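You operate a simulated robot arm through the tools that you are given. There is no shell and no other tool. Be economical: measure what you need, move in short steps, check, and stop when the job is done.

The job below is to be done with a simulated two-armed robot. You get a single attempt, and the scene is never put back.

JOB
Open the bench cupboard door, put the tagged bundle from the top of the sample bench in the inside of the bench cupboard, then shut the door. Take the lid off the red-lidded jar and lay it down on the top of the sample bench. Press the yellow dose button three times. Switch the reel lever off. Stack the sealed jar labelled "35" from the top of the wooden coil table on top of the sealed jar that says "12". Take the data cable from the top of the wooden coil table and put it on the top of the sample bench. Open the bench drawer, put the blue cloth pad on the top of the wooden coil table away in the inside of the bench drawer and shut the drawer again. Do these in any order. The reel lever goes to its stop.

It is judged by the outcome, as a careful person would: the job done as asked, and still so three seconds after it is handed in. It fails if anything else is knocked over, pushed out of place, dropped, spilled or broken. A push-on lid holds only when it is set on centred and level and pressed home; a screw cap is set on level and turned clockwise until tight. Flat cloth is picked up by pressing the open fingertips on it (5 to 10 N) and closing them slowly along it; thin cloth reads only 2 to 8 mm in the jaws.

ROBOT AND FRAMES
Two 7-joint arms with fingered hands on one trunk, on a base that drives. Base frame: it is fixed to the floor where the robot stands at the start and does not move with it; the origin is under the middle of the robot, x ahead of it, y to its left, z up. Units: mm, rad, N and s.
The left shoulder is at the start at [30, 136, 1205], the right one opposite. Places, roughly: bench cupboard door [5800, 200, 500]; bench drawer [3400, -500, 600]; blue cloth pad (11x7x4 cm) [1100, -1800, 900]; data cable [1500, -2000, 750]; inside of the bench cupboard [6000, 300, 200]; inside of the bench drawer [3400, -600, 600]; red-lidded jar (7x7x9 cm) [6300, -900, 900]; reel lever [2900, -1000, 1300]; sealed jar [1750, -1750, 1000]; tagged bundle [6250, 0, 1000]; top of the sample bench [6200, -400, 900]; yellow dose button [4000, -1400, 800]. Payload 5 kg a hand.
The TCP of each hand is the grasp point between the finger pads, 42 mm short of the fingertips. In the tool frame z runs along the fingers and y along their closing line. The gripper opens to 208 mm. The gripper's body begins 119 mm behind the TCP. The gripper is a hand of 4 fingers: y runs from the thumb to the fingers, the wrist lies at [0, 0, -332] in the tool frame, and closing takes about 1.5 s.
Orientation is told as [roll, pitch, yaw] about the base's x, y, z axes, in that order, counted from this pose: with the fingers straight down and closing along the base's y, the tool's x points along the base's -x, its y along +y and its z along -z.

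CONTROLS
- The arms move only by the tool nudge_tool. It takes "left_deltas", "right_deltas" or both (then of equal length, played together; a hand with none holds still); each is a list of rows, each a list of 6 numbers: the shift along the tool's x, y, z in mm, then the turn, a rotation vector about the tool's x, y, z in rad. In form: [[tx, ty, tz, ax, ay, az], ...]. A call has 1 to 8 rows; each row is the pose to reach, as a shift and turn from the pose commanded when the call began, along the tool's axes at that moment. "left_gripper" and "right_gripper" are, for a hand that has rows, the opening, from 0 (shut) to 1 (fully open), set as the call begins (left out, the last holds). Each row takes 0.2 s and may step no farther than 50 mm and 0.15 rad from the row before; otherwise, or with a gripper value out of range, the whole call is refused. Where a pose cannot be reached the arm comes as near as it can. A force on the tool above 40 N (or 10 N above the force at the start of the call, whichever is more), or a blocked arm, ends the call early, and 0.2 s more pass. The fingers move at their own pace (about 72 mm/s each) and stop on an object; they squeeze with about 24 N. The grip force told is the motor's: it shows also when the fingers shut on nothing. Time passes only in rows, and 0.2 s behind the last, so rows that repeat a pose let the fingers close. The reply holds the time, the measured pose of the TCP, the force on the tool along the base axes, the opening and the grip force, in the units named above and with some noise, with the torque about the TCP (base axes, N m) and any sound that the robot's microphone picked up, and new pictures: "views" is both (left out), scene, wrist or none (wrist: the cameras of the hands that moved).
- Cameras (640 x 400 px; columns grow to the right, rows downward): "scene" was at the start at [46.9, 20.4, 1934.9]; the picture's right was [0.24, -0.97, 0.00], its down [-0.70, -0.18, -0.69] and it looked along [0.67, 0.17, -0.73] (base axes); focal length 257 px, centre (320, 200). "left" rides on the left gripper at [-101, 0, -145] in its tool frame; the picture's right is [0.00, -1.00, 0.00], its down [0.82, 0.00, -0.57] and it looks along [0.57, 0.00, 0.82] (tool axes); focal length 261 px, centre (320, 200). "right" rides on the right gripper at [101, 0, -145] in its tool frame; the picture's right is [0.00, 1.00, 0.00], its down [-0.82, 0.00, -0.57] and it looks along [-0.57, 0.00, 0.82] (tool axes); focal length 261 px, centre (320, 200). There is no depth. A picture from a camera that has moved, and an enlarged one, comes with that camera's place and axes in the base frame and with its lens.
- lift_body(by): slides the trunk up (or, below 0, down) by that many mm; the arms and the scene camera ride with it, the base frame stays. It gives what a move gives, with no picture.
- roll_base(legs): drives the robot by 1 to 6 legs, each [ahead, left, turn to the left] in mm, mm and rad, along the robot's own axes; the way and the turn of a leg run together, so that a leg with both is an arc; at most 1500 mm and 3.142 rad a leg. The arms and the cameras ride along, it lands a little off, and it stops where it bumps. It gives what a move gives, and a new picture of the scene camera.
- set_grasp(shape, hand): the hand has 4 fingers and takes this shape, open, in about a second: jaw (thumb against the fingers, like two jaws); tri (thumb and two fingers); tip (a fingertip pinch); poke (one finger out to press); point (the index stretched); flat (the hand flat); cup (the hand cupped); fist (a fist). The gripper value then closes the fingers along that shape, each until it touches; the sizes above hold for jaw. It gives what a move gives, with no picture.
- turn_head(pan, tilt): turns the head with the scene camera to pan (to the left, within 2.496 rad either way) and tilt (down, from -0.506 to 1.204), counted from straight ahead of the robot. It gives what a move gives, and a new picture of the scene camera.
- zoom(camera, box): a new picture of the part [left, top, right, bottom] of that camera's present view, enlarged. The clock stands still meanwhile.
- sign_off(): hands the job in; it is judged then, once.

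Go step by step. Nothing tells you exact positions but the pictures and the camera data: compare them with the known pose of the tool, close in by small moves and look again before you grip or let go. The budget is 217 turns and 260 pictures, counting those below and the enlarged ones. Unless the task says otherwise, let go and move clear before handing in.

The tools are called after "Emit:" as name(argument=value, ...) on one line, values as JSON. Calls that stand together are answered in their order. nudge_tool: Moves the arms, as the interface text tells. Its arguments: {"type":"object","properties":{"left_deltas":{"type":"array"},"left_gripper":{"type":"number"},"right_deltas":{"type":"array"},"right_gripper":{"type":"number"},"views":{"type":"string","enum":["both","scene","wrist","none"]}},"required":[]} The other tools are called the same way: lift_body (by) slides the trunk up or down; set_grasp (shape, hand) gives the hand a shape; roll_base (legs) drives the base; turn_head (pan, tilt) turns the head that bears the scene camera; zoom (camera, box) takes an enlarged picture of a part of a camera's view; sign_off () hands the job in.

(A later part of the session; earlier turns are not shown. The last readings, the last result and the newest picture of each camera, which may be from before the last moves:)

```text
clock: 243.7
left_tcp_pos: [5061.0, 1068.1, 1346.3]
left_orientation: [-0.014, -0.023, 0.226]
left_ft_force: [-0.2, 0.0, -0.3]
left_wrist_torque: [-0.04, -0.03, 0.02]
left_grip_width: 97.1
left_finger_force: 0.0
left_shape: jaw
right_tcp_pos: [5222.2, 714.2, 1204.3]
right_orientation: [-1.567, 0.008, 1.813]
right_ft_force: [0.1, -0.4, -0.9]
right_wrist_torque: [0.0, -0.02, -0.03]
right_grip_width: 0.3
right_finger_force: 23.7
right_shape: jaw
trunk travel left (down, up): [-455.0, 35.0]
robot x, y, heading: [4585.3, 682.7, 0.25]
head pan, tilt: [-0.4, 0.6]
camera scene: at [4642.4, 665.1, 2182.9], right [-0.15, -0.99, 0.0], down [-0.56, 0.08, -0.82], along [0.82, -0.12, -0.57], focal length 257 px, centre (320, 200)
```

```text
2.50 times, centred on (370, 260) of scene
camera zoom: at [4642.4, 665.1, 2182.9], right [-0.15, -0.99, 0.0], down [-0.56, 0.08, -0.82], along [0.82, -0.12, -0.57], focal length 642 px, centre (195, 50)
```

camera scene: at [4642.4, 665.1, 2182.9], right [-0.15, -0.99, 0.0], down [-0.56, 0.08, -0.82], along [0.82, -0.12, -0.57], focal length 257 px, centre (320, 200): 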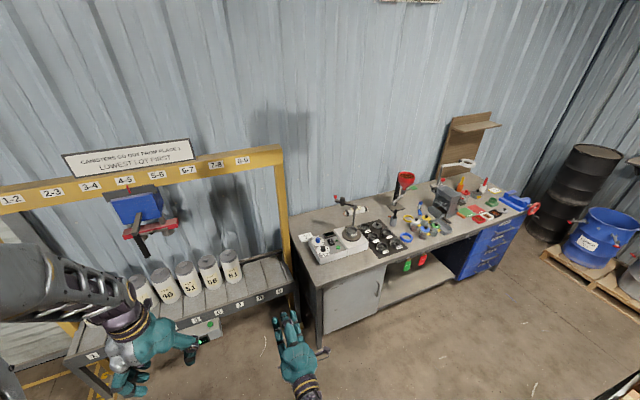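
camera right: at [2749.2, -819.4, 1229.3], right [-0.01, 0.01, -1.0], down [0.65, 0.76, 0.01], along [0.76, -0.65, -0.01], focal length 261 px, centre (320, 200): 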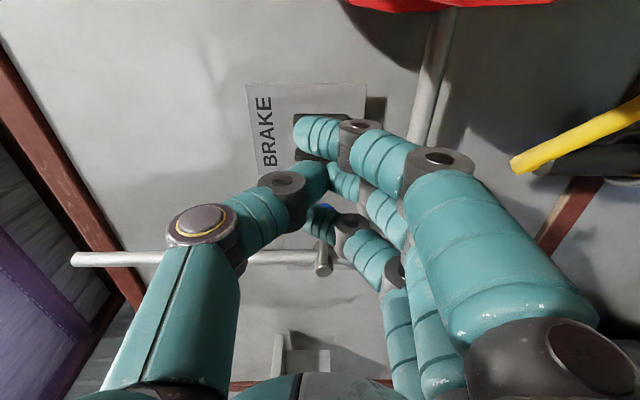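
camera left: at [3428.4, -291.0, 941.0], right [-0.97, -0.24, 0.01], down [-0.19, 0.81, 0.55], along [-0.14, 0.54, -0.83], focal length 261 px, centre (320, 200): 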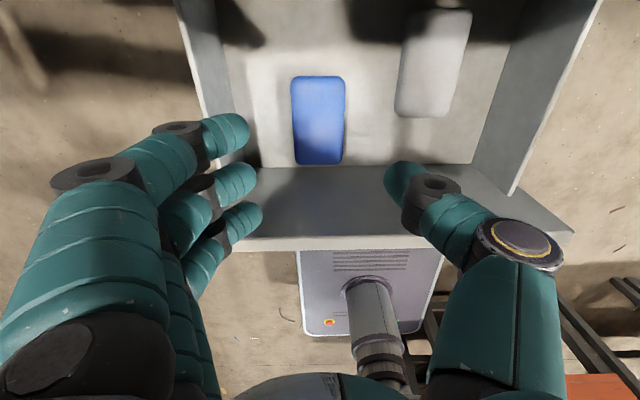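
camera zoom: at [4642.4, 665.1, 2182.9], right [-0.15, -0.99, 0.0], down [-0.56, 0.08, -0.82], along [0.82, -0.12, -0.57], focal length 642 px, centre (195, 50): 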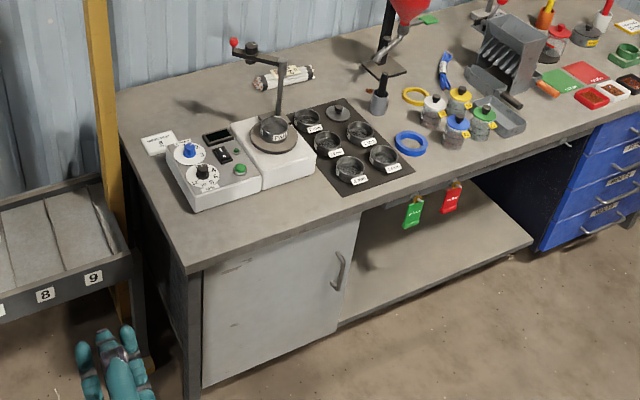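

The cupboard handle is on the door's right side near (5683,110,690), hinged left. I'll move to stand right of the door, and pitch the left hand forward.

Emit:
roll_base(legs=[[280, 0, 0], [0, -1050, 0]])

Emit:
nudge_tool(left_deltas=[[0, 0, 0, 0, -0.15, 0], [0, 0, 0, 0, -0.3, 0], [0, 0, 0, 0, -0.45, 0], [0, 0, 0, 0, -0.6, 0], [0, 0, 0, 0, -0.75, 0], [0, 0, 0, 0, -0.9, 0], [0, 0, 0, 0, -1.05, 0], [0, 0, 0, 0, -1.2, 0]], views="none")

Emit:
nudge_tool(left_deltas=[[0, 0, 0, 0, -0.12, 0], [0, 0, 0, 0, -0.24, 0], [0, 0, 0, 0, -0.36, 0]], views="scene")

```text
clock: 250.7
left_tcp_pos: [5591.6, 116.4, 1347.4]
left_orientation: [-0.011, -0.02, 0.234]
left_ft_force: [-0.9, 0.1, 0.6]
left_wrist_torque: [0.05, 0.03, -0.01]
left_grip_width: 97.3
left_finger_force: 0.0
left_shape: jaw
right_tcp_pos: [5756.2, -236.9, 1203.9]
right_orientation: [-1.566, 0.008, 1.82]
right_ft_force: [-0.4, -0.1, -0.8]
right_wrist_torque: [-0.02, 0.01, 0.01]
right_grip_width: 0.0
right_finger_force: 23.9
right_shape: jaw
trunk travel left (down, up): [-455.0, 35.0]
robot x, y, heading: [5119.0, -270.2, 0.261]
head pan, tilt: [-0.4, 0.6]
camera scene: at [5176.8, -291.2, 2182.9], right [-0.14, -0.99, 0.0], down [-0.56, 0.08, -0.82], along [0.82, -0.12, -0.57], focal length 257 px, centre (320, 200)
```

scene: 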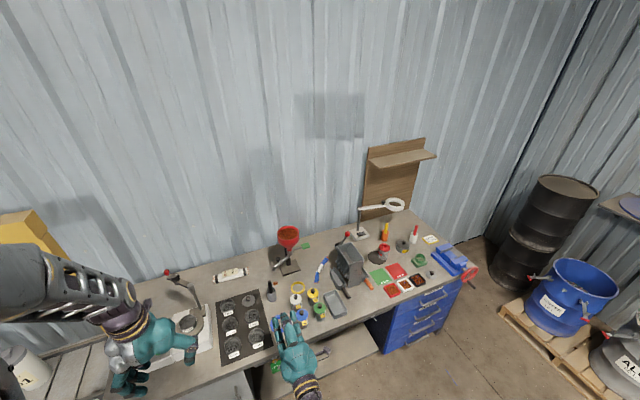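

```text
clock: 252.4
left_tcp_pos: [5645.8, 159.3, 1297.4]
left_orientation: [-0.04, -1.221, 0.27]
left_ft_force: [2.3, 3.0, 0.6]
left_wrist_torque: [-0.08, 0.17, -0.25]
left_grip_width: 97.4
left_finger_force: 0.1
left_shape: jaw
left hand out of reach, approached as far as the arm can: row 4, 5, 6, 7, 8
right_tcp_pos: [5757.3, -236.1, 1203.2]
right_orientation: [-1.566, 0.011, 1.82]
right_ft_force: [0.9, 0.9, -0.5]
right_wrist_torque: [0.06, -0.05, -0.04]
right_grip_width: 0.2
right_finger_force: 24.7
right_shape: jaw
trunk travel left (down, up): [-455.0, 35.0]
robot x, y, heading: [5118.8, -269.7, 0.258]
head pan, tilt: [-0.4, 0.6]
```

```text
clock: 253.2
left_tcp_pos: [5643.3, 159.6, 1297.0]
left_orientation: [-2.339, -1.553, 2.572]
left_ft_force: [-0.3, 0.6, 0.0]
left_wrist_torque: [-0.03, 0.01, -0.13]
left_grip_width: 97.5
left_finger_force: 0.1
left_shape: jaw
right_tcp_pos: [5755.9, -236.7, 1206.0]
right_orientation: [-1.567, 0.011, 1.82]
right_ft_force: [-0.9, 1.2, 0.4]
right_wrist_torque: [-0.01, 0.02, -0.13]
right_grip_width: 0.0
right_finger_force: 23.9
right_shape: jaw
trunk travel left (down, up): [-455.0, 35.0]
robot x, y, heading: [5118.1, -270.6, 0.253]
head pan, tilt: [-0.4, 0.6]
camera scene: at [5175.2, -288.5, 2182.9], right [-0.14, -0.99, 0.0], down [-0.56, 0.08, -0.83], along [0.82, -0.12, -0.56], focal length 257 px, centre (320, 200)
```

scene: 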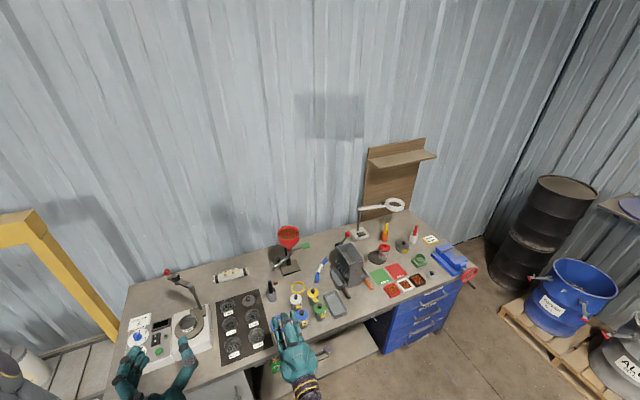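

Left hand is forward-pointing. Pulling both hands back from the bench edge, then lowering the trunk.

Emit:
nudge_tool(left_deltas=[[0, 0, -40, 0, 0, 0], [0, 0, -80, 0, 0, 0], [0, 0, -120, 0, 0, 0], [0, 0, -150, 0, 0, 0], [0, 0, -150, 0, 0, 0], [0, 0, -150, 0, 0, 0]], right_deltas=[[0, 0, -45, 0, 0, 0], [0, 0, -90, 0, 0, 0], [0, 0, -135, 0, 0, 0], [0, 0, -180, 0, 0, 0], [0, 0, -225, 0, 0, 0], [0, 0, -260, 0, 0, 0]], views="none")

Emit:
lift_body(by=-420)

Emit:
turn_head(pan=0.4, tilt=0.8)

```text
clock: 254.3
left_tcp_pos: [5502.5, 124.7, 1292.5]
left_orientation: [-2.508, -1.555, 2.74]
left_ft_force: [1.1, -1.0, 0.1]
left_wrist_torque: [-0.02, -0.01, 0.13]
left_grip_width: 97.3
left_finger_force: 0.1
left_shape: jaw
left hand out of reach, approached as far as the arm can: row 4, 5
right_tcp_pos: [5641.3, -276.4, 1271.2]
right_orientation: [-1.765, 0.05, 1.847]
right_ft_force: [0.4, -0.8, -0.3]
right_wrist_torque: [0.0, -0.07, 0.14]
right_grip_width: 0.1
right_finger_force: 24.2
right_shape: jaw
right hand out of reach, approached as far as the arm can: row 5
trunk travel left (down, up): [-455.0, 35.0]
robot x, y, heading: [5120.6, -272.7, 0.259]
head pan, tilt: [-0.4, 0.6]
stopped in row 5 (right hand): the arm was blocked; the commanded pose is now the measured one
```

```text
refused: -420 is not a number from -400 to 400
```

```text
clock: 255.5
left_tcp_pos: [5500.9, 126.9, 1290.6]
left_orientation: [-2.455, -1.553, 2.687]
left_ft_force: [0.2, -0.8, 1.5]
left_wrist_torque: [-0.01, -0.01, 0.04]
left_grip_width: 97.5
left_finger_force: 0.2
left_shape: jaw
right_tcp_pos: [5641.1, -275.5, 1272.2]
right_orientation: [-1.764, 0.05, 1.848]
right_ft_force: [0.1, 0.3, -0.1]
right_wrist_torque: [0.0, 0.02, 0.01]
right_grip_width: 0.1
right_finger_force: 24.1
right_shape: jaw
trunk travel left (down, up): [-455.0, 35.0]
robot x, y, heading: [5120.3, -269.8, 0.255]
head pan, tilt: [0.4, 0.799]
camera scene: at [5153.8, -229.2, 2166.0], right [0.61, -0.79, 0.0], down [-0.57, -0.44, -0.7], along [0.55, 0.42, -0.72], focal length 257 px, centre (320, 200)
```

scene: 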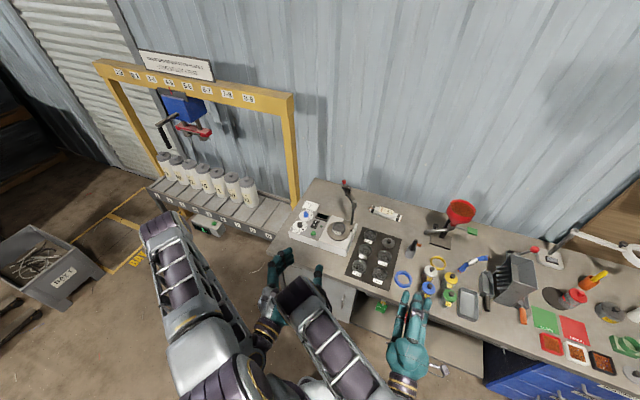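

The right elbow is crowding; I'll back the base instead, then lower the trunk.

Emit:
roll_base(legs=[[-200, 0, 0]])

Emit:
nudge_tool(right_deltas=[[40, 0, 0, 0, 0, 0], [80, 0, 0, 0, 0, 0], [120, 0, 0, 0, 0, 0], [160, 0, 0, 0, 0, 0], [200, 0, 0, 0, 0, 0]], views="none")

Emit:
lift_body(by=-400)

Emit:
turn_head(pan=0.3, tilt=0.6)

```text
clock: 257.1
left_tcp_pos: [5305.3, 75.8, 1291.4]
left_orientation: [-2.497, -1.553, 2.733]
left_ft_force: [-1.2, -0.6, 0.2]
left_wrist_torque: [0.01, 0.01, 0.01]
left_grip_width: 97.5
left_finger_force: 0.1
left_shape: jaw
right_tcp_pos: [5445.9, -324.2, 1273.5]
right_orientation: [-1.766, 0.049, 1.851]
right_ft_force: [0.1, -0.2, 0.6]
right_wrist_torque: [0.03, 0.07, 0.04]
right_grip_width: 0.1
right_finger_force: 23.7
right_shape: jaw
trunk travel left (down, up): [-455.0, 35.0]
robot x, y, heading: [4928.9, -323.5, 0.26]
head pan, tilt: [0.4, 0.799]
camera scene: at [4957.3, -280.4, 2166.0], right [0.61, -0.79, 0.0], down [-0.57, -0.44, -0.7], along [0.55, 0.43, -0.72], focal length 257 px, centre (320, 200)
```

scene: 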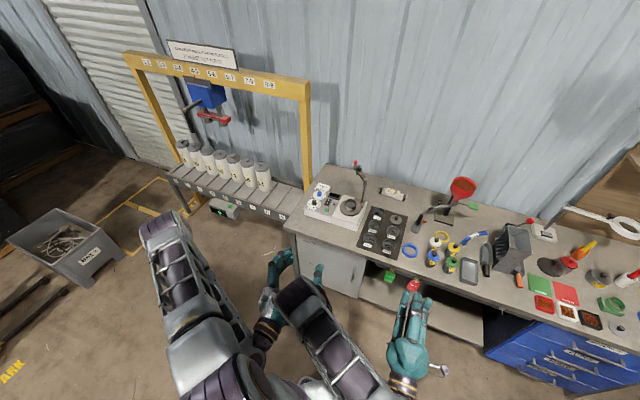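

```text
clock: 258.3
left_tcp_pos: [5306.8, 75.2, 1291.3]
left_orientation: [-2.5, -1.555, 2.736]
left_ft_force: [0.3, -0.3, 0.7]
left_wrist_torque: [-0.03, 0.01, 0.12]
left_grip_width: 97.5
left_finger_force: 0.1
left_shape: jaw
right_tcp_pos: [5553.7, -456.4, 1312.0]
right_orientation: [-1.754, 0.043, 1.819]
right_ft_force: [0.3, -0.5, 0.0]
right_wrist_torque: [-0.03, -0.02, 0.13]
right_grip_width: 0.1
right_finger_force: 24.0
right_shape: jaw
right hand out of reach, approached as far as the arm can: row 1, 2, 3, 4, 5
trunk travel left (down, up): [-455.0, 35.0]
robot x, y, heading: [4927.1, -322.8, 0.26]
head pan, tilt: [0.4, 0.799]
```

```text
clock: 262.1
left_tcp_pos: [5307.0, 75.6, 891.7]
left_orientation: [-2.466, -1.554, 2.704]
left_ft_force: [0.2, -0.4, 0.6]
left_wrist_torque: [0.03, -0.01, 0.02]
left_grip_width: 97.4
left_finger_force: 0.1
left_shape: jaw
right_tcp_pos: [5552.0, -454.4, 912.6]
right_orientation: [-1.754, 0.046, 1.819]
right_ft_force: [0.0, -0.1, 0.6]
right_wrist_torque: [0.01, 0.0, 0.0]
right_grip_width: 0.0
right_finger_force: 23.9
right_shape: jaw
trunk travel left (down, up): [-55.0, 435.0]
robot x, y, heading: [4925.3, -324.9, 0.249]
head pan, tilt: [0.4, 0.799]
```

```text
clock: 262.8
left_tcp_pos: [5305.2, 76.3, 891.9]
left_orientation: [-2.462, -1.554, 2.702]
left_ft_force: [0.5, -0.3, 0.0]
left_wrist_torque: [0.01, 0.02, -0.03]
left_grip_width: 97.5
left_finger_force: 0.0
left_shape: jaw
right_tcp_pos: [5551.4, -455.6, 912.7]
right_orientation: [-1.754, 0.045, 1.819]
right_ft_force: [-0.8, -0.5, 0.4]
right_wrist_torque: [-0.02, 0.01, 0.0]
right_grip_width: 0.1
right_finger_force: 24.4
right_shape: jaw
trunk travel left (down, up): [-55.0, 435.0]
robot x, y, heading: [4931.4, -324.7, 0.255]
head pan, tilt: [0.3, 0.6]
camera scene: at [4970.5, -282.5, 1782.8], right [0.53, -0.85, 0.0], down [-0.48, -0.3, -0.82], along [0.7, 0.44, -0.57], focal length 257 px, centre (320, 200)
```

scene: 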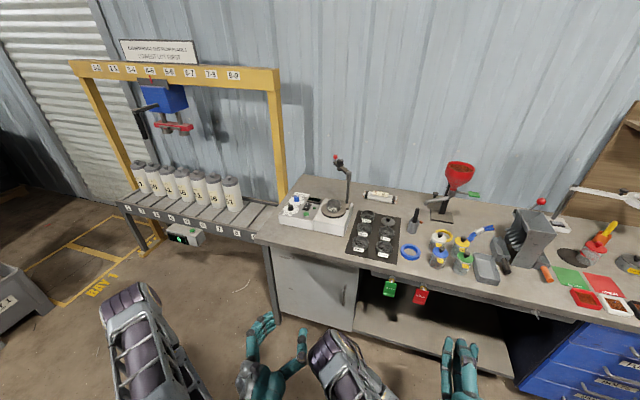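

Emit:
zoom(camera="scene", box=[240, 220, 400, 340])

Emit:
zoom(camera="left", box=[0, 0, 640, 400])

```text
3.33 times, centred on (320, 280) of scene
camera zoom: at [4970.5, -282.5, 1782.8], right [0.53, -0.85, 0.0], down [-0.48, -0.3, -0.82], along [0.7, 0.44, -0.57], focal length 856 px, centre (320, -67)
```

zoom: 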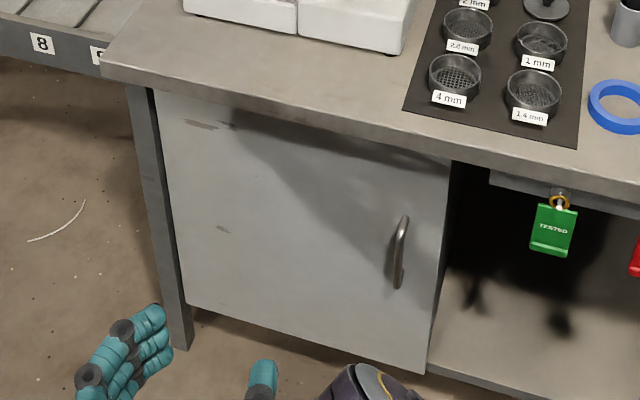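

```text
1.00 times, centred on (320, 200) of left (not enlarged: the box is as wide or as high as the picture)
camera zoom: at [5164.4, 44.6, 991.9], right [0.23, -0.97, 0.02], down [-0.54, -0.14, -0.83], along [0.81, 0.19, -0.56], focal length 261 px, centre (320, 200)
```

zoom: 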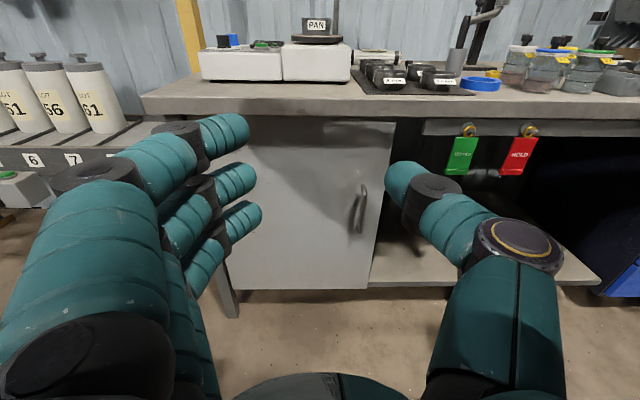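

The handle bar works out at about (5786,73,550). Lowering the left hand and aligning, then moving forward.

Emit:
nudge_tool(left_deltas=[[45, -15, 0, 0, 0, 0], [90, -30, 0, 0, 0, 0], [135, -45, 0, 0, 0, 0], [180, -60, 0, 0, 0, 0], [225, -75, 0, 0, 0, 0], [270, -90, 0, 0, 0, 0], [315, -105, 0, 0, 0, 0], [342, -118, 0, 0, 0, 0]], left_gripper=0.4, views="none")

Emit:
roll_base(legs=[[250, 0, 0]])

Emit:
zoom(camera="left", box=[0, 0, 640, 400])

```text
clock: 264.6
left_tcp_pos: [5341.0, -42.6, 547.4]
left_orientation: [-2.466, -1.553, 2.7]
left_ft_force: [-0.2, -0.5, 0.9]
left_wrist_torque: [0.02, -0.03, -0.02]
left_grip_width: 83.6
left_finger_force: 0.0
left_shape: jaw
right_tcp_pos: [5552.1, -454.3, 913.6]
right_orientation: [-1.754, 0.046, 1.818]
right_ft_force: [-0.4, 0.6, -0.5]
right_wrist_torque: [0.01, 0.01, -0.03]
right_grip_width: 0.0
right_finger_force: 24.4
right_shape: jaw
trunk travel left (down, up): [-55.0, 435.0]
robot x, y, heading: [4930.1, -321.5, 0.26]
head pan, tilt: [0.3, 0.6]
```

```text
clock: 266.5
left_tcp_pos: [5585.7, 23.1, 548.9]
left_orientation: [-2.442, -1.553, 2.68]
left_ft_force: [-0.9, 0.8, 0.5]
left_wrist_torque: [-0.01, 0.01, 0.0]
left_grip_width: 83.9
left_finger_force: 0.1
left_shape: jaw
right_tcp_pos: [5796.1, -389.4, 912.4]
right_orientation: [-1.755, 0.046, 1.82]
right_ft_force: [0.9, -0.6, 0.0]
right_wrist_torque: [0.01, -0.03, 0.03]
right_grip_width: 0.0
right_finger_force: 24.5
right_shape: jaw
trunk travel left (down, up): [-55.0, 435.0]
robot x, y, heading: [5171.1, -259.5, 0.259]
head pan, tilt: [0.3, 0.6]
camera scene: at [5215.9, -217.6, 1782.8], right [0.53, -0.85, 0.0], down [-0.48, -0.3, -0.82], along [0.7, 0.44, -0.57], focal length 257 px, centre (320, 200)
```

scene: 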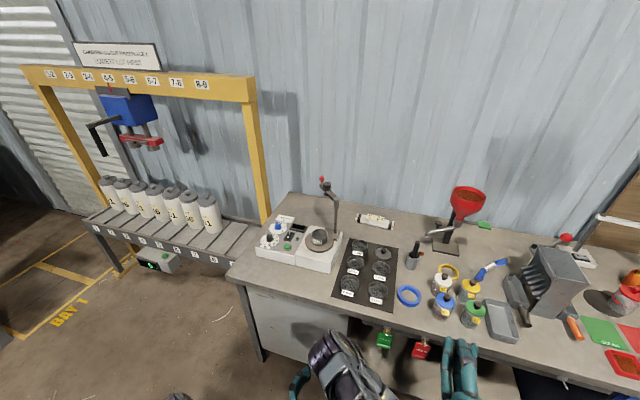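

```text
1.00 times, centred on (320, 200) of left (not enlarged: the box is as wide or as high as the picture)
camera zoom: at [5444.1, -8.3, 649.6], right [0.23, -0.97, 0.02], down [-0.54, -0.14, -0.83], along [0.81, 0.19, -0.56], focal length 261 px, centre (320, 200)
```

zoom: 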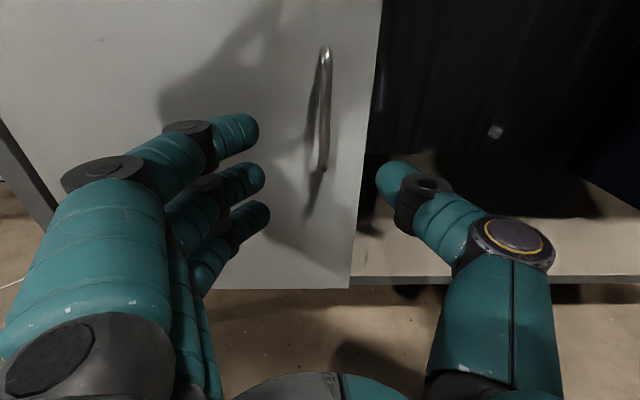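

Bar well centred. Advancing 170 mm to it.

Emit:
nudge_tool(left_deltas=[[0, -4, 45, 0, 0, 0], [0, -4, 90, 0, 0, 0], [0, -4, 130, 0, 0, 0], [0, -4, 155, 0, 0, 0], [0, -4, 170, 0, 0, 0], [0, -4, 170, 0, 0, 0]], views="wrist")

```text
clock: 267.9
left_tcp_pos: [5748.3, 59.1, 549.0]
left_orientation: [-2.253, -1.554, 2.488]
left_ft_force: [-12.5, -3.0, 1.8]
left_wrist_torque: [0.05, 0.29, 0.72]
left_grip_width: 84.2
left_finger_force: 0.1
left_shape: jaw
right_tcp_pos: [5796.2, -391.3, 912.8]
right_orientation: [-1.754, 0.044, 1.818]
right_ft_force: [-0.4, -1.1, -0.3]
right_wrist_torque: [-0.01, -0.01, 0.0]
right_grip_width: 0.0
right_finger_force: 24.2
right_shape: jaw
trunk travel left (down, up): [-55.0, 435.0]
robot x, y, heading: [5170.5, -257.1, 0.261]
head pan, tilt: [0.3, 0.6]
stopped in row 6 (left hand): the force on the tool passed its limit at 43 N (the readings are from after the stop); the commanded pose is now the measured one
camera left: at [5606.7, 27.7, 649.8], right [0.23, -0.97, 0.02], down [-0.54, -0.15, -0.83], along [0.81, 0.18, -0.56], focal length 261 px, centre (320, 200)
```

left: 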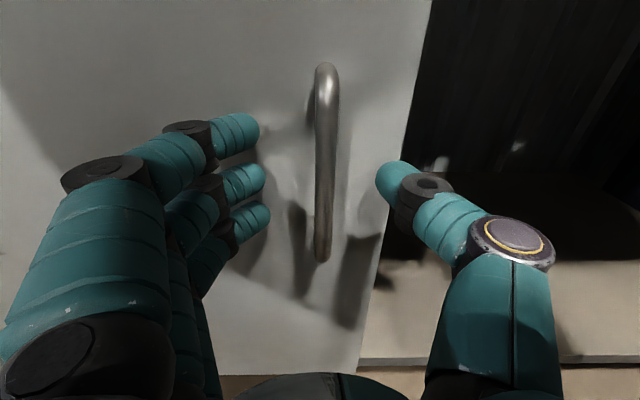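

Fingertips reached the door face. Backing 8 mm and closing on the bar.

Emit:
nudge_tool(left_deltas=[[0, 0, -8, 0, 0, 0], [0, 0, -8, 0, 0, 0], [0, 0, -8, 0, 0, 0], [0, 0, -8, 0, 0, 0], [0, 0, -8, 0, 0, 0], [0, 0, -8, 0, 0, 0], [0, 0, -8, 0, 0, 0]], left_gripper=0.0, views="wrist")

```text
clock: 269.6
left_tcp_pos: [5742.6, 46.6, 548.4]
left_orientation: [-2.035, -1.553, 2.258]
left_ft_force: [7.4, -26.4, 0.0]
left_wrist_torque: [0.0, -0.02, -0.5]
left_grip_width: 12.2
left_finger_force: 23.9
left_shape: jaw
right_tcp_pos: [5795.8, -392.6, 911.8]
right_orientation: [-1.754, 0.045, 1.818]
right_ft_force: [-0.2, 0.1, -1.3]
right_wrist_torque: [0.01, 0.0, 0.0]
right_grip_width: 0.0
right_finger_force: 23.4
right_shape: jaw
trunk travel left (down, up): [-55.0, 435.0]
robot x, y, heading: [5168.9, -258.7, 0.257]
head pan, tilt: [0.3, 0.6]
stopped in row 7 (left hand): the force on the tool passed its limit at 40 N (the readings are from after the stop); the commanded pose is now the measured one
camera left: at [5601.2, 18.4, 650.6], right [0.22, -0.98, 0.02], down [-0.55, -0.14, -0.83], along [0.81, 0.17, -0.56], focal length 261 px, centre (320, 200)
```

left: 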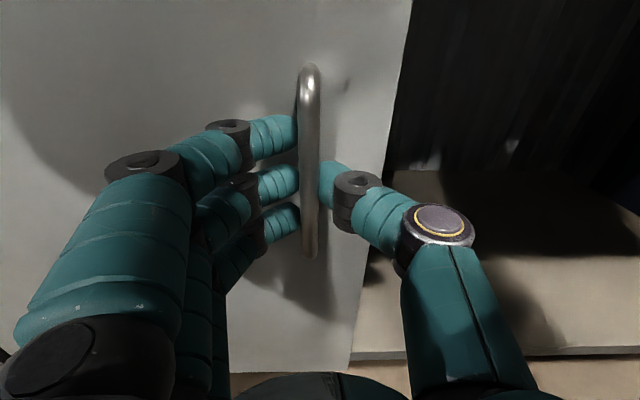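

Gripped. Opening the door by driving back and slightly left along its arc.

Emit:
roll_base(legs=[[-83, 15, 0], [-78, 31, 0], [-37, 21, 0]])

Emit:
zoom(camera="left", box=[0, 0, 640, 400])

```text
clock: 271.9
left_tcp_pos: [5531.6, 72.0, 549.7]
left_orientation: [-2.297, -1.554, 2.532]
left_ft_force: [-7.3, -16.0, 4.1]
left_wrist_torque: [0.06, 0.01, 0.16]
left_grip_width: 12.4
left_finger_force: 24.0
left_shape: jaw
right_tcp_pos: [5585.2, -374.8, 912.0]
right_orientation: [-1.754, 0.045, 1.821]
right_ft_force: [-0.7, 0.6, -0.8]
right_wrist_torque: [-0.01, 0.02, -0.05]
right_grip_width: 0.0
right_finger_force: 24.3
right_shape: jaw
trunk travel left (down, up): [-55.0, 435.0]
robot x, y, heading: [4961.0, -241.7, 0.259]
head pan, tilt: [0.3, 0.6]
camera scene: at [5003.5, -203.3, 1783.0], right [0.53, -0.85, 0.0], down [-0.48, -0.3, -0.83], along [0.7, 0.44, -0.56], focal length 257 px, centre (320, 200)
```

scene: 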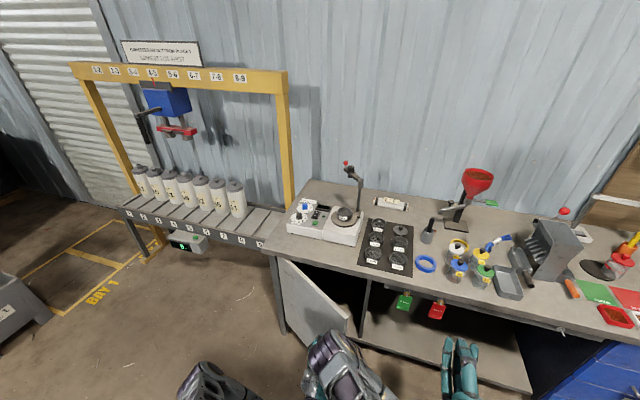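

```text
1.00 times, centred on (320, 200) of left (not enlarged: the box is as wide or as high as the picture)
camera zoom: at [5389.8, 40.7, 650.6], right [0.23, -0.97, 0.02], down [-0.54, -0.14, -0.83], along [0.81, 0.18, -0.56], focal length 261 px, centre (320, 200)
```

zoom: 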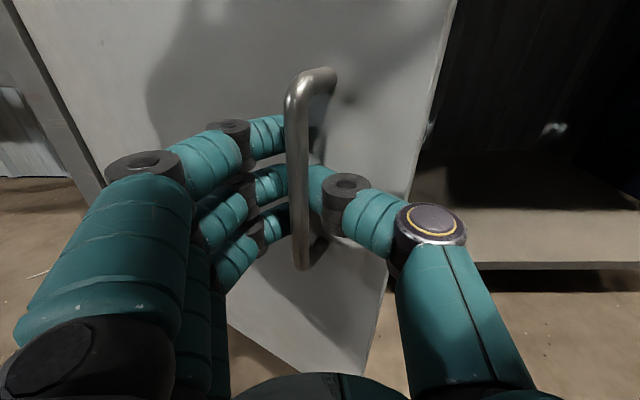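

Door opening nicely. Continuing the arc a bit.

Emit:
roll_base(legs=[[-64, 53, 0], [-45, 55, 0]])

Emit:
zoom(camera="left", box=[0, 0, 640, 400])

```text
clock: 273.9
left_tcp_pos: [5416.1, 160.3, 549.0]
left_orientation: [-1.901, -1.552, 2.15]
left_ft_force: [1.1, -3.2, -2.3]
left_wrist_torque: [0.08, -0.01, -1.52]
left_grip_width: 12.3
left_finger_force: 23.8
left_shape: jaw
right_tcp_pos: [5483.4, -276.4, 912.8]
right_orientation: [-1.753, 0.042, 1.848]
right_ft_force: [-0.1, -0.6, 0.4]
right_wrist_torque: [-0.03, -0.03, 0.01]
right_grip_width: 0.0
right_finger_force: 23.7
right_shape: jaw
trunk travel left (down, up): [-55.0, 435.0]
robot x, y, heading: [4851.7, -162.6, 0.286]
head pan, tilt: [0.3, 0.6]
stopped in leg 2: the force on the tool passed its limit at 42 N (the readings are from after the stop); the commanded pose is now the measured one
camera scene: at [4897.0, -121.2, 1782.9], right [0.55, -0.83, 0.0], down [-0.47, -0.31, -0.82], along [0.69, 0.46, -0.57], focal length 257 px, centre (320, 200)
```

scene: 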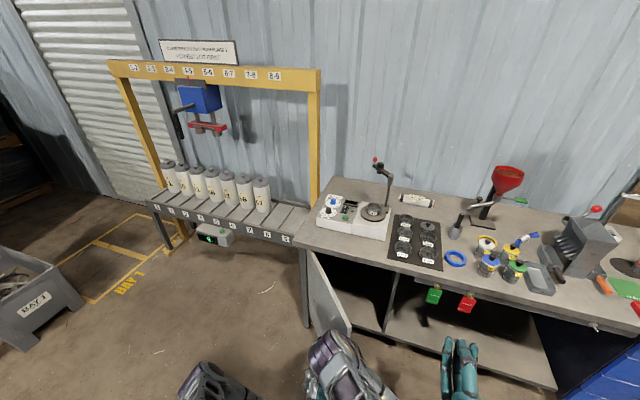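

```text
1.00 times, centred on (320, 200) of left (not enlarged: the box is as wide or as high as the picture)
camera zoom: at [5274.5, 126.7, 649.7], right [0.25, -0.97, 0.02], down [-0.54, -0.16, -0.82], along [0.8, 0.19, -0.57], focal length 261 px, centre (320, 200)
```

zoom: 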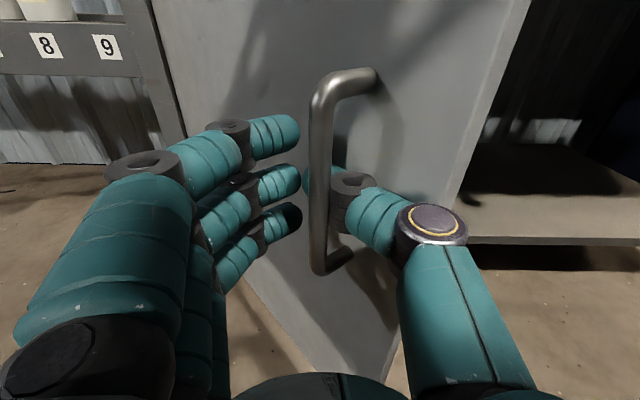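

Door is half open. Releasing, then I'll go around its edge and push it wider from inside.

Emit:
nudge_tool(left_deltas=[[0, 0, 0, 0, 0, 0], [0, 0, 0, 0, 0, 0], [0, 0, 0, 0, 0, 0], [0, 0, -45, 0, 0, 0], [0, 0, -90, 0, 0, 0], [0, -45, -105, 0, 0, 0], [0, -90, -105, 0, 0, 0], [0, -135, -105, 0, 0, 0]], left_gripper=0.5, views="none")

Emit:
nudge_tool(left_deltas=[[0, -45, 0, 0, 0, 0], [0, -60, 40, 0, 0, 0], [0, -60, 80, 0, 0, 0], [0, -60, 125, 0, 0, 0], [0, -60, 165, 0, 0, 0], [0, -60, 165, 0, 0, 0]], left_gripper=0.0, views="wrist")

```text
clock: 274.4
left_tcp_pos: [5416.4, 179.1, 549.0]
left_orientation: [-2.51, -1.554, 2.788]
left_ft_force: [15.0, 24.3, -8.2]
left_wrist_torque: [0.32, 0.24, 2.49]
left_grip_width: 85.5
left_finger_force: 0.1
left_shape: jaw
right_tcp_pos: [5483.6, -274.3, 913.4]
right_orientation: [-1.754, 0.044, 1.849]
right_ft_force: [-0.4, 0.4, -0.4]
right_wrist_torque: [-0.03, -0.03, 0.02]
right_grip_width: 0.0
right_finger_force: 23.8
right_shape: jaw
trunk travel left (down, up): [-55.0, 435.0]
robot x, y, heading: [4851.9, -160.3, 0.291]
head pan, tilt: [0.3, 0.6]
stopped in row 2 (left hand): the force on the tool passed its limit at 44 N (the readings are from after the stop); the commanded pose is now the measured one
```

```text
clock: 275.9
left_tcp_pos: [5592.8, 156.4, 551.6]
left_orientation: [-2.297, -1.553, 2.564]
left_ft_force: [-0.6, -0.8, -0.3]
left_wrist_torque: [0.01, -0.01, -0.01]
left_grip_width: 11.2
left_finger_force: 24.2
left_shape: jaw
right_tcp_pos: [5483.3, -274.9, 912.9]
right_orientation: [-1.753, 0.042, 1.851]
right_ft_force: [1.0, -0.9, 0.4]
right_wrist_torque: [0.02, -0.01, 0.0]
right_grip_width: 0.0
right_finger_force: 23.9
right_shape: jaw
trunk travel left (down, up): [-55.0, 435.0]
robot x, y, heading: [4855.0, -163.2, 0.292]
head pan, tilt: [0.3, 0.6]
camera left: at [5451.9, 120.3, 651.6], right [0.26, -0.96, 0.02], down [-0.54, -0.16, -0.83], along [0.8, 0.21, -0.56], focal length 261 px, centre (320, 200)
```

left: 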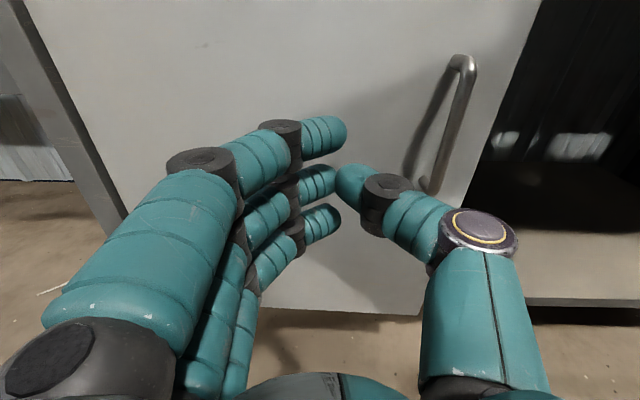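

The door swung nearly shut again during that. Realigning with the bar to grip it once more.

Emit:
nudge_tool(left_deltas=[[0, -45, -20, 0, 0, 0], [0, -90, -20, 0, 0, 0], [0, -125, -20, 0, 0, 0], [0, -125, -20, 0, 0, 0], [0, -125, -20, 0, 0, 0]], left_gripper=0.42, views="wrist")

```text
clock: 277.1
left_tcp_pos: [5606.0, 29.6, 554.2]
left_orientation: [-2.312, -1.553, 2.582]
left_ft_force: [-0.6, -0.7, 0.2]
left_wrist_torque: [-0.02, 0.0, -0.04]
left_grip_width: 87.1
left_finger_force: 0.0
left_shape: jaw
right_tcp_pos: [5483.6, -275.4, 913.0]
right_orientation: [-1.753, 0.044, 1.848]
right_ft_force: [0.1, 0.7, 0.9]
right_wrist_torque: [0.0, -0.01, 0.0]
right_grip_width: 0.0
right_finger_force: 23.8
right_shape: jaw
trunk travel left (down, up): [-55.0, 435.0]
robot x, y, heading: [4852.3, -160.4, 0.288]
head pan, tilt: [0.3, 0.6]
camera left: at [5464.8, -4.9, 654.7], right [0.26, -0.96, 0.02], down [-0.54, -0.16, -0.83], along [0.8, 0.21, -0.56], focal length 261 px, centre (320, 200)
```

left: 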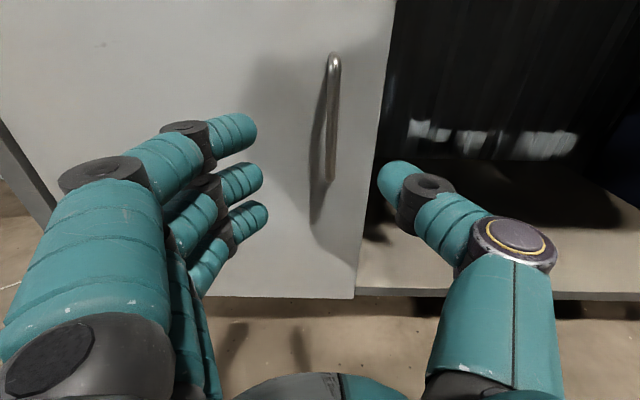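

Emit:
nudge_tool(left_deltas=[[0, -12, 45, 0, 0, 0], [0, -12, 90, 0, 0, 0], [0, -12, 128, 0, 0, 0], [0, -12, 128, 0, 0, 0]], views="none")

Emit:
nudge_tool(left_deltas=[[0, 0, 0, 0, 0, 0], [0, 0, 0, 0, 0, 0], [0, 0, 0, 0, 0, 0], [0, 0, 0, 0, 0, 0], [0, 0, 0, 0, 0, 0], [0, 0, 0, 0, 0, 0]], left_gripper=0.0, views="wrist")

```text
clock: 278.2
left_tcp_pos: [5682.4, 143.9, 523.6]
left_orientation: [-0.341, -1.54, 0.722]
left_ft_force: [-0.6, 0.1, 0.0]
left_wrist_torque: [0.0, 0.04, 0.02]
left_grip_width: 87.4
left_finger_force: 0.1
left_shape: jaw
left hand out of reach, approached as far as the arm can: row 3, 4
right_tcp_pos: [5483.8, -288.9, 912.6]
right_orientation: [-1.756, 0.04, 1.822]
right_ft_force: [-0.3, 0.6, 0.0]
right_wrist_torque: [0.0, 0.0, -0.01]
right_grip_width: 0.2
right_finger_force: 24.3
right_shape: jaw
trunk travel left (down, up): [-55.0, 435.0]
robot x, y, heading: [4850.0, -161.5, 0.287]
head pan, tilt: [0.3, 0.6]
stopped in row 4 (left hand): the arm was blocked; the commanded pose is now the measured one
```

```text
clock: 279.6
left_tcp_pos: [5681.5, 141.4, 524.4]
left_orientation: [-0.344, -1.54, 0.726]
left_ft_force: [-0.1, -0.2, 0.3]
left_wrist_torque: [-0.01, -0.01, -0.01]
left_grip_width: 0.2
left_finger_force: 24.2
left_shape: jaw
right_tcp_pos: [5484.3, -289.5, 912.0]
right_orientation: [-1.754, 0.04, 1.82]
right_ft_force: [0.5, 0.3, 0.2]
right_wrist_torque: [0.01, 0.01, 0.01]
right_grip_width: 0.0
right_finger_force: 23.8
right_shape: jaw
trunk travel left (down, up): [-55.0, 435.0]
robot x, y, heading: [4851.1, -159.9, 0.288]
head pan, tilt: [0.3, 0.6]
camera left: at [5551.0, 91.9, 630.3], right [0.37, -0.93, 0.02], down [-0.55, -0.23, -0.8], along [0.75, 0.29, -0.6], focal length 261 px, centre (320, 200)
```

left: 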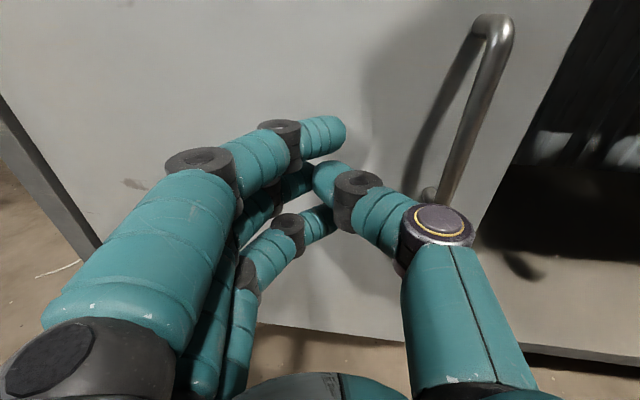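

The reach ran out; I need to be closer. Retracting the left hand, correcting yaw, and driving forward.

Emit:
nudge_tool(left_deltas=[[0, -10, -45, 0, 0, 0], [0, -20, -90, 0.05, 0, 0], [-10, -40, -140, 0.1, 0, 0], [-20, -70, -180, 0.12, 0, 0], [-25, -100, -215, 0.12, 0, 0], [-25, -100, -215, 0.12, 0, 0]], left_gripper=0.42, views="none")

Emit:
roll_base(legs=[[0, 0, -0.04], [180, -60, 0]])

Emit:
zoom(camera="left", box=[0, 0, 640, 400])

```text
refused: row 3 steps farther than a row can; nothing moved
```

```text
clock: 281.1
left_tcp_pos: [5737.9, 100.0, 520.8]
left_orientation: [-0.361, -1.537, 0.706]
left_ft_force: [-10.8, -2.1, 1.7]
left_wrist_torque: [0.12, -0.15, 0.11]
left_grip_width: 0.0
left_finger_force: 24.2
left_shape: jaw
right_tcp_pos: [5526.0, -321.2, 911.0]
right_orientation: [-1.752, 0.04, 1.78]
right_ft_force: [-0.6, -0.4, 0.5]
right_wrist_torque: [0.0, 0.04, -0.06]
right_grip_width: 0.1
right_finger_force: 24.1
right_shape: jaw
trunk travel left (down, up): [-55.0, 435.0]
robot x, y, heading: [4900.2, -168.3, 0.246]
head pan, tilt: [0.3, 0.6]
stopped in leg 2: the force on the tool passed its limit at 140 N (the readings are from after the stop); the commanded pose is now the measured one
camera scene: at [4946.3, -127.9, 1782.9], right [0.52, -0.85, 0.0], down [-0.48, -0.29, -0.83], along [0.71, 0.43, -0.56], focal length 257 px, centre (320, 200)
```

scene: 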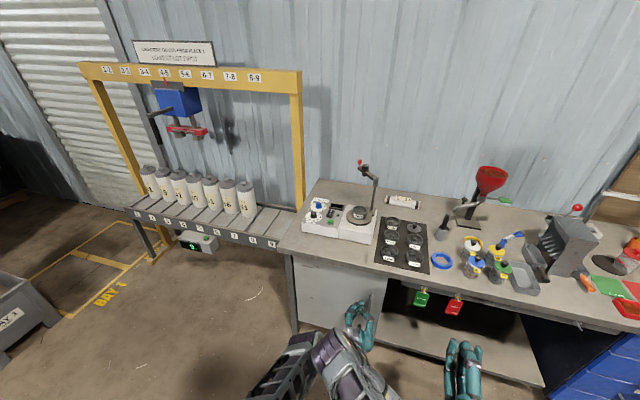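

```text
1.00 times, centred on (320, 200) of left (not enlarged: the box is as wide or as high as the picture)
camera zoom: at [5603.6, 55.1, 627.3], right [0.34, -0.94, 0.02], down [-0.56, -0.21, -0.8], along [0.76, 0.26, -0.6], focal length 261 px, centre (320, 200)
```

zoom: 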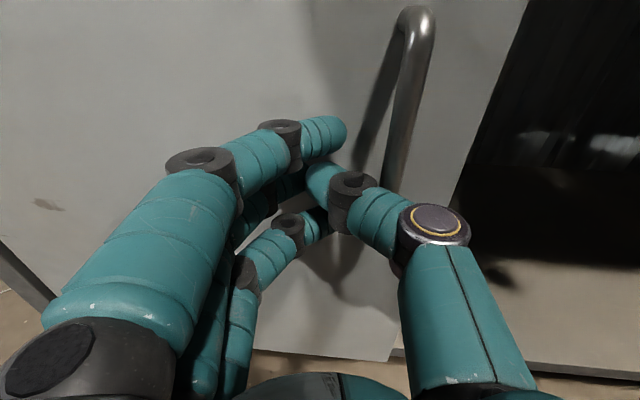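

That pushed against the shut door. Retracting the left hand carefully first.

Emit:
nudge_tool(left_deltas=[[0, 0, -40, 0, 0, 0], [0, 0, -80, 0, 0, 0], [0, 0, -120, 0.06, 0, 0], [0, 0, -160, 0.12, 0, 0], [-10, -20, -195, 0.12, 0, 0], [-25, -40, -220, 0.12, 0, 0], [-25, -40, -220, 0.12, 0, 0]], left_gripper=0.42, views="none")

```text
clock: 282.7
left_tcp_pos: [5546.4, -10.4, 553.6]
left_orientation: [-0.494, -1.539, 0.719]
left_ft_force: [0.3, 0.3, 0.0]
left_wrist_torque: [-0.01, -0.01, 0.04]
left_grip_width: 87.2
left_finger_force: 0.1
left_shape: jaw
right_tcp_pos: [5526.8, -321.4, 912.3]
right_orientation: [-1.753, 0.041, 1.779]
right_ft_force: [-0.5, -0.2, 0.6]
right_wrist_torque: [-0.01, -0.01, 0.04]
right_grip_width: 0.0
right_finger_force: 24.0
right_shape: jaw
trunk travel left (down, up): [-55.0, 435.0]
robot x, y, heading: [4901.5, -166.9, 0.25]
head pan, tilt: [0.3, 0.6]
```

Emit:
roll_base(legs=[[0, -150, 0], [130, 0, 0]])

Emit:
nudge_tool(left_deltas=[[0, 45, 0, 0, 0, 0], [0, 90, 0, 0, 0, 0], [0, 135, 0, 0, 0, 0], [0, 170, 0, 0, 0, 0], [0, 170, 0, 0, 0, 0]], views="wrist")

```text
clock: 284.9
left_tcp_pos: [5711.5, -125.8, 551.1]
left_orientation: [-0.476, -1.54, 0.699]
left_ft_force: [0.3, 1.2, 0.0]
left_wrist_torque: [-0.02, 0.0, -0.05]
left_grip_width: 87.2
left_finger_force: 0.1
left_shape: jaw
right_tcp_pos: [5691.1, -436.5, 910.9]
right_orientation: [-1.749, 0.04, 1.779]
right_ft_force: [0.7, 0.0, -0.1]
right_wrist_torque: [0.02, -0.05, 0.01]
right_grip_width: 0.0
right_finger_force: 24.6
right_shape: jaw
trunk travel left (down, up): [-55.0, 435.0]
robot x, y, heading: [5061.9, -283.8, 0.24]
head pan, tilt: [0.3, 0.6]
camera scene: at [5113.0, -242.2, 1782.7], right [0.52, -0.86, 0.0], down [-0.48, -0.29, -0.82], along [0.71, 0.43, -0.57], focal length 257 px, centre (320, 200)
```

scene: 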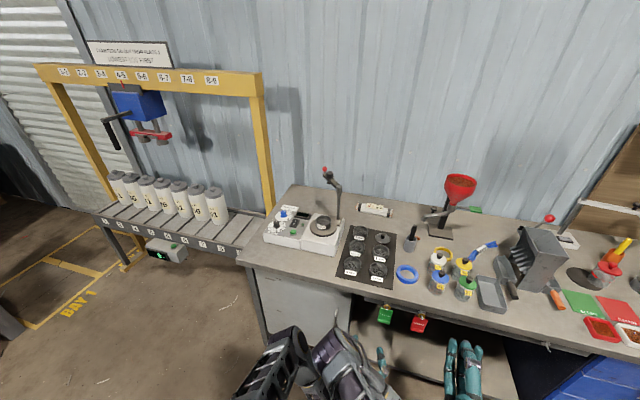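

```text
clock: 286.1
left_tcp_pos: [5671.8, 40.6, 548.9]
left_orientation: [-0.504, -1.54, 0.726]
left_ft_force: [-0.7, -0.4, -0.1]
left_wrist_torque: [-0.01, -0.04, -0.03]
left_grip_width: 87.6
left_finger_force: 0.1
left_shape: jaw
right_tcp_pos: [5690.7, -435.5, 911.0]
right_orientation: [-1.753, 0.04, 1.78]
right_ft_force: [-0.1, 0.5, 0.3]
right_wrist_torque: [0.02, 0.03, -0.05]
right_grip_width: 0.0
right_finger_force: 23.6
right_shape: jaw
trunk travel left (down, up): [-55.0, 435.0]
robot x, y, heading: [5068.0, -283.7, 0.242]
head pan, tilt: [0.3, 0.6]
camera left: at [5534.0, 11.8, 655.7], right [0.22, -0.98, 0.02], down [-0.58, -0.15, -0.8], along [0.79, 0.17, -0.59], focal length 261 px, centre (320, 200)
```

left: 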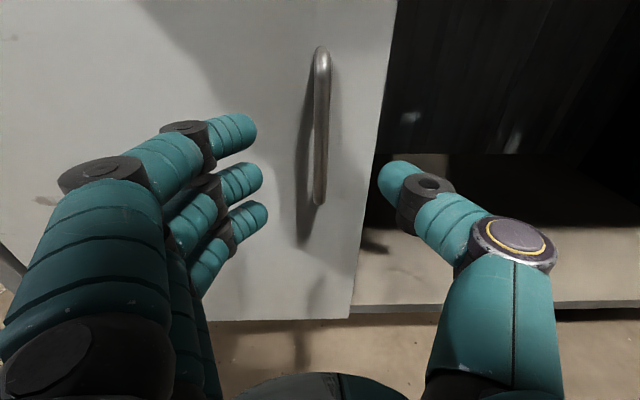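

Aligned. Moving in 70 mm and closing.

Emit:
nudge_tool(left_deltas=[[0, 0, 40, 0, 0, 0], [0, 0, 70, 0, 0, 0], [0, 0, 70, 0, 0, 0]], views="none")

Emit:
nudge_tool(left_deltas=[[0, 0, 0, 0, 0, 0], [0, 0, 0, 0, 0, 0], [0, 0, 0, 0, 0, 0], [0, 0, 0, 0, 0, 0], [0, 0, 0, 0, 0, 0], [0, 0, 0, 0, 0, 0]], left_gripper=0.0, views="wrist")

```text
clock: 286.9
left_tcp_pos: [5742.3, 55.8, 546.9]
left_orientation: [-0.488, -1.538, 0.711]
left_ft_force: [0.5, -0.1, -0.7]
left_wrist_torque: [0.03, 0.03, -0.02]
left_grip_width: 87.3
left_finger_force: 0.1
left_shape: jaw
right_tcp_pos: [5690.6, -436.1, 911.5]
right_orientation: [-1.753, 0.041, 1.777]
right_ft_force: [0.1, -0.6, 0.4]
right_wrist_torque: [-0.02, -0.01, 0.02]
right_grip_width: 0.0
right_finger_force: 24.3
right_shape: jaw
trunk travel left (down, up): [-55.0, 435.0]
robot x, y, heading: [5065.9, -284.5, 0.24]
head pan, tilt: [0.3, 0.6]
```

```text
clock: 288.3
left_tcp_pos: [5742.0, 55.6, 548.4]
left_orientation: [-0.488, -1.54, 0.71]
left_ft_force: [3.4, -1.7, -0.9]
left_wrist_torque: [-0.01, -0.04, -0.04]
left_grip_width: 0.0
left_finger_force: 23.7
left_shape: jaw
right_tcp_pos: [5691.1, -437.7, 911.4]
right_orientation: [-1.751, 0.04, 1.777]
right_ft_force: [-0.5, 0.3, -0.9]
right_wrist_torque: [-0.01, -0.02, 0.0]
right_grip_width: 0.0
right_finger_force: 24.5
right_shape: jaw
trunk travel left (down, up): [-55.0, 435.0]
robot x, y, heading: [5068.6, -280.5, 0.243]
head pan, tilt: [0.3, 0.6]
camera left: at [5604.0, 28.1, 654.3], right [0.22, -0.98, 0.02], down [-0.58, -0.15, -0.8], along [0.79, 0.17, -0.59], focal length 261 px, centre (320, 200)
```

left: 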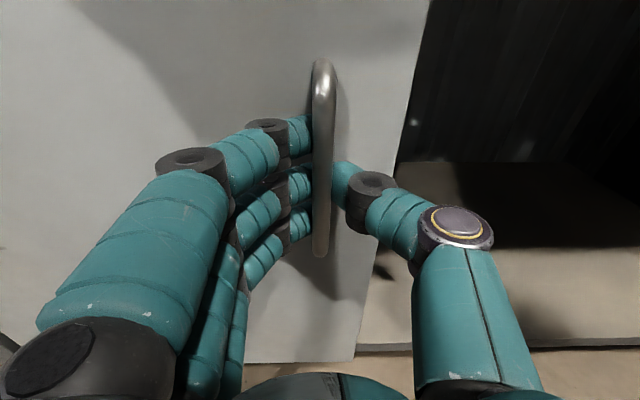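

Hooked on the bar. This time I'll pull with the arm along the arc, rotating the hand with the door.

Emit:
nudge_tool(left_deltas=[[0, 7, -42, 0.1, 0, 0], [0, 18, -82.6, 0.2, 0, 0], [0, 33, -122, 0.3, 0, 0], [0, 52, -160, 0.4, 0, 0], [0, 74.5, -196, 0.5, 0, 0], [0, 74.5, -196, 0.5, 0, 0]], views="both")

```text
clock: 289.7
left_tcp_pos: [5533.2, 85.3, 550.9]
left_orientation: [-0.975, -1.538, 0.696]
left_ft_force: [-1.7, -6.5, -14.0]
left_wrist_torque: [0.1, 0.17, -0.13]
left_grip_width: 0.0
left_finger_force: 24.0
left_shape: jaw
right_tcp_pos: [5690.9, -436.4, 911.4]
right_orientation: [-1.751, 0.041, 1.777]
right_ft_force: [0.3, -0.5, 0.7]
right_wrist_torque: [-0.01, 0.03, 0.0]
right_grip_width: 0.0
right_finger_force: 23.9
right_shape: jaw
trunk travel left (down, up): [-55.0, 435.0]
robot x, y, heading: [5067.4, -285.8, 0.248]
head pan, tilt: [0.3, 0.6]
camera scene: at [5112.3, -242.2, 1782.8], right [0.52, -0.86, 0.0], down [-0.48, -0.29, -0.82], along [0.71, 0.43, -0.57], focal length 257 px, centre (320, 200)
camera left: at [5397.9, 128.7, 656.0], right [-0.28, -0.96, 0.03], down [-0.57, 0.14, -0.81], along [0.77, -0.24, -0.59], focal length 261 px, centre (320, 200)
```

scene: 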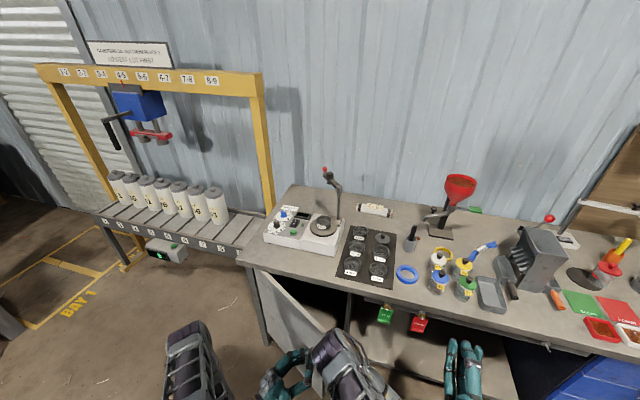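
left: 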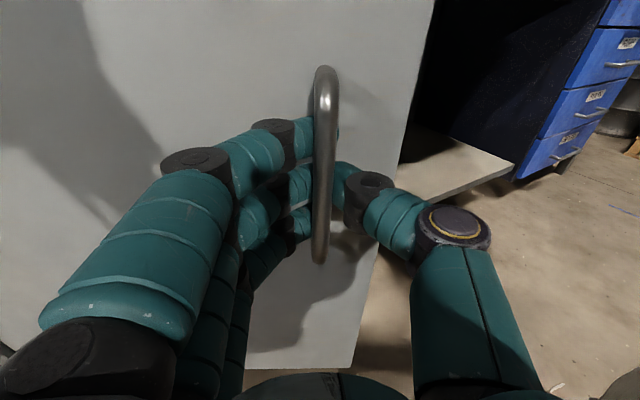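

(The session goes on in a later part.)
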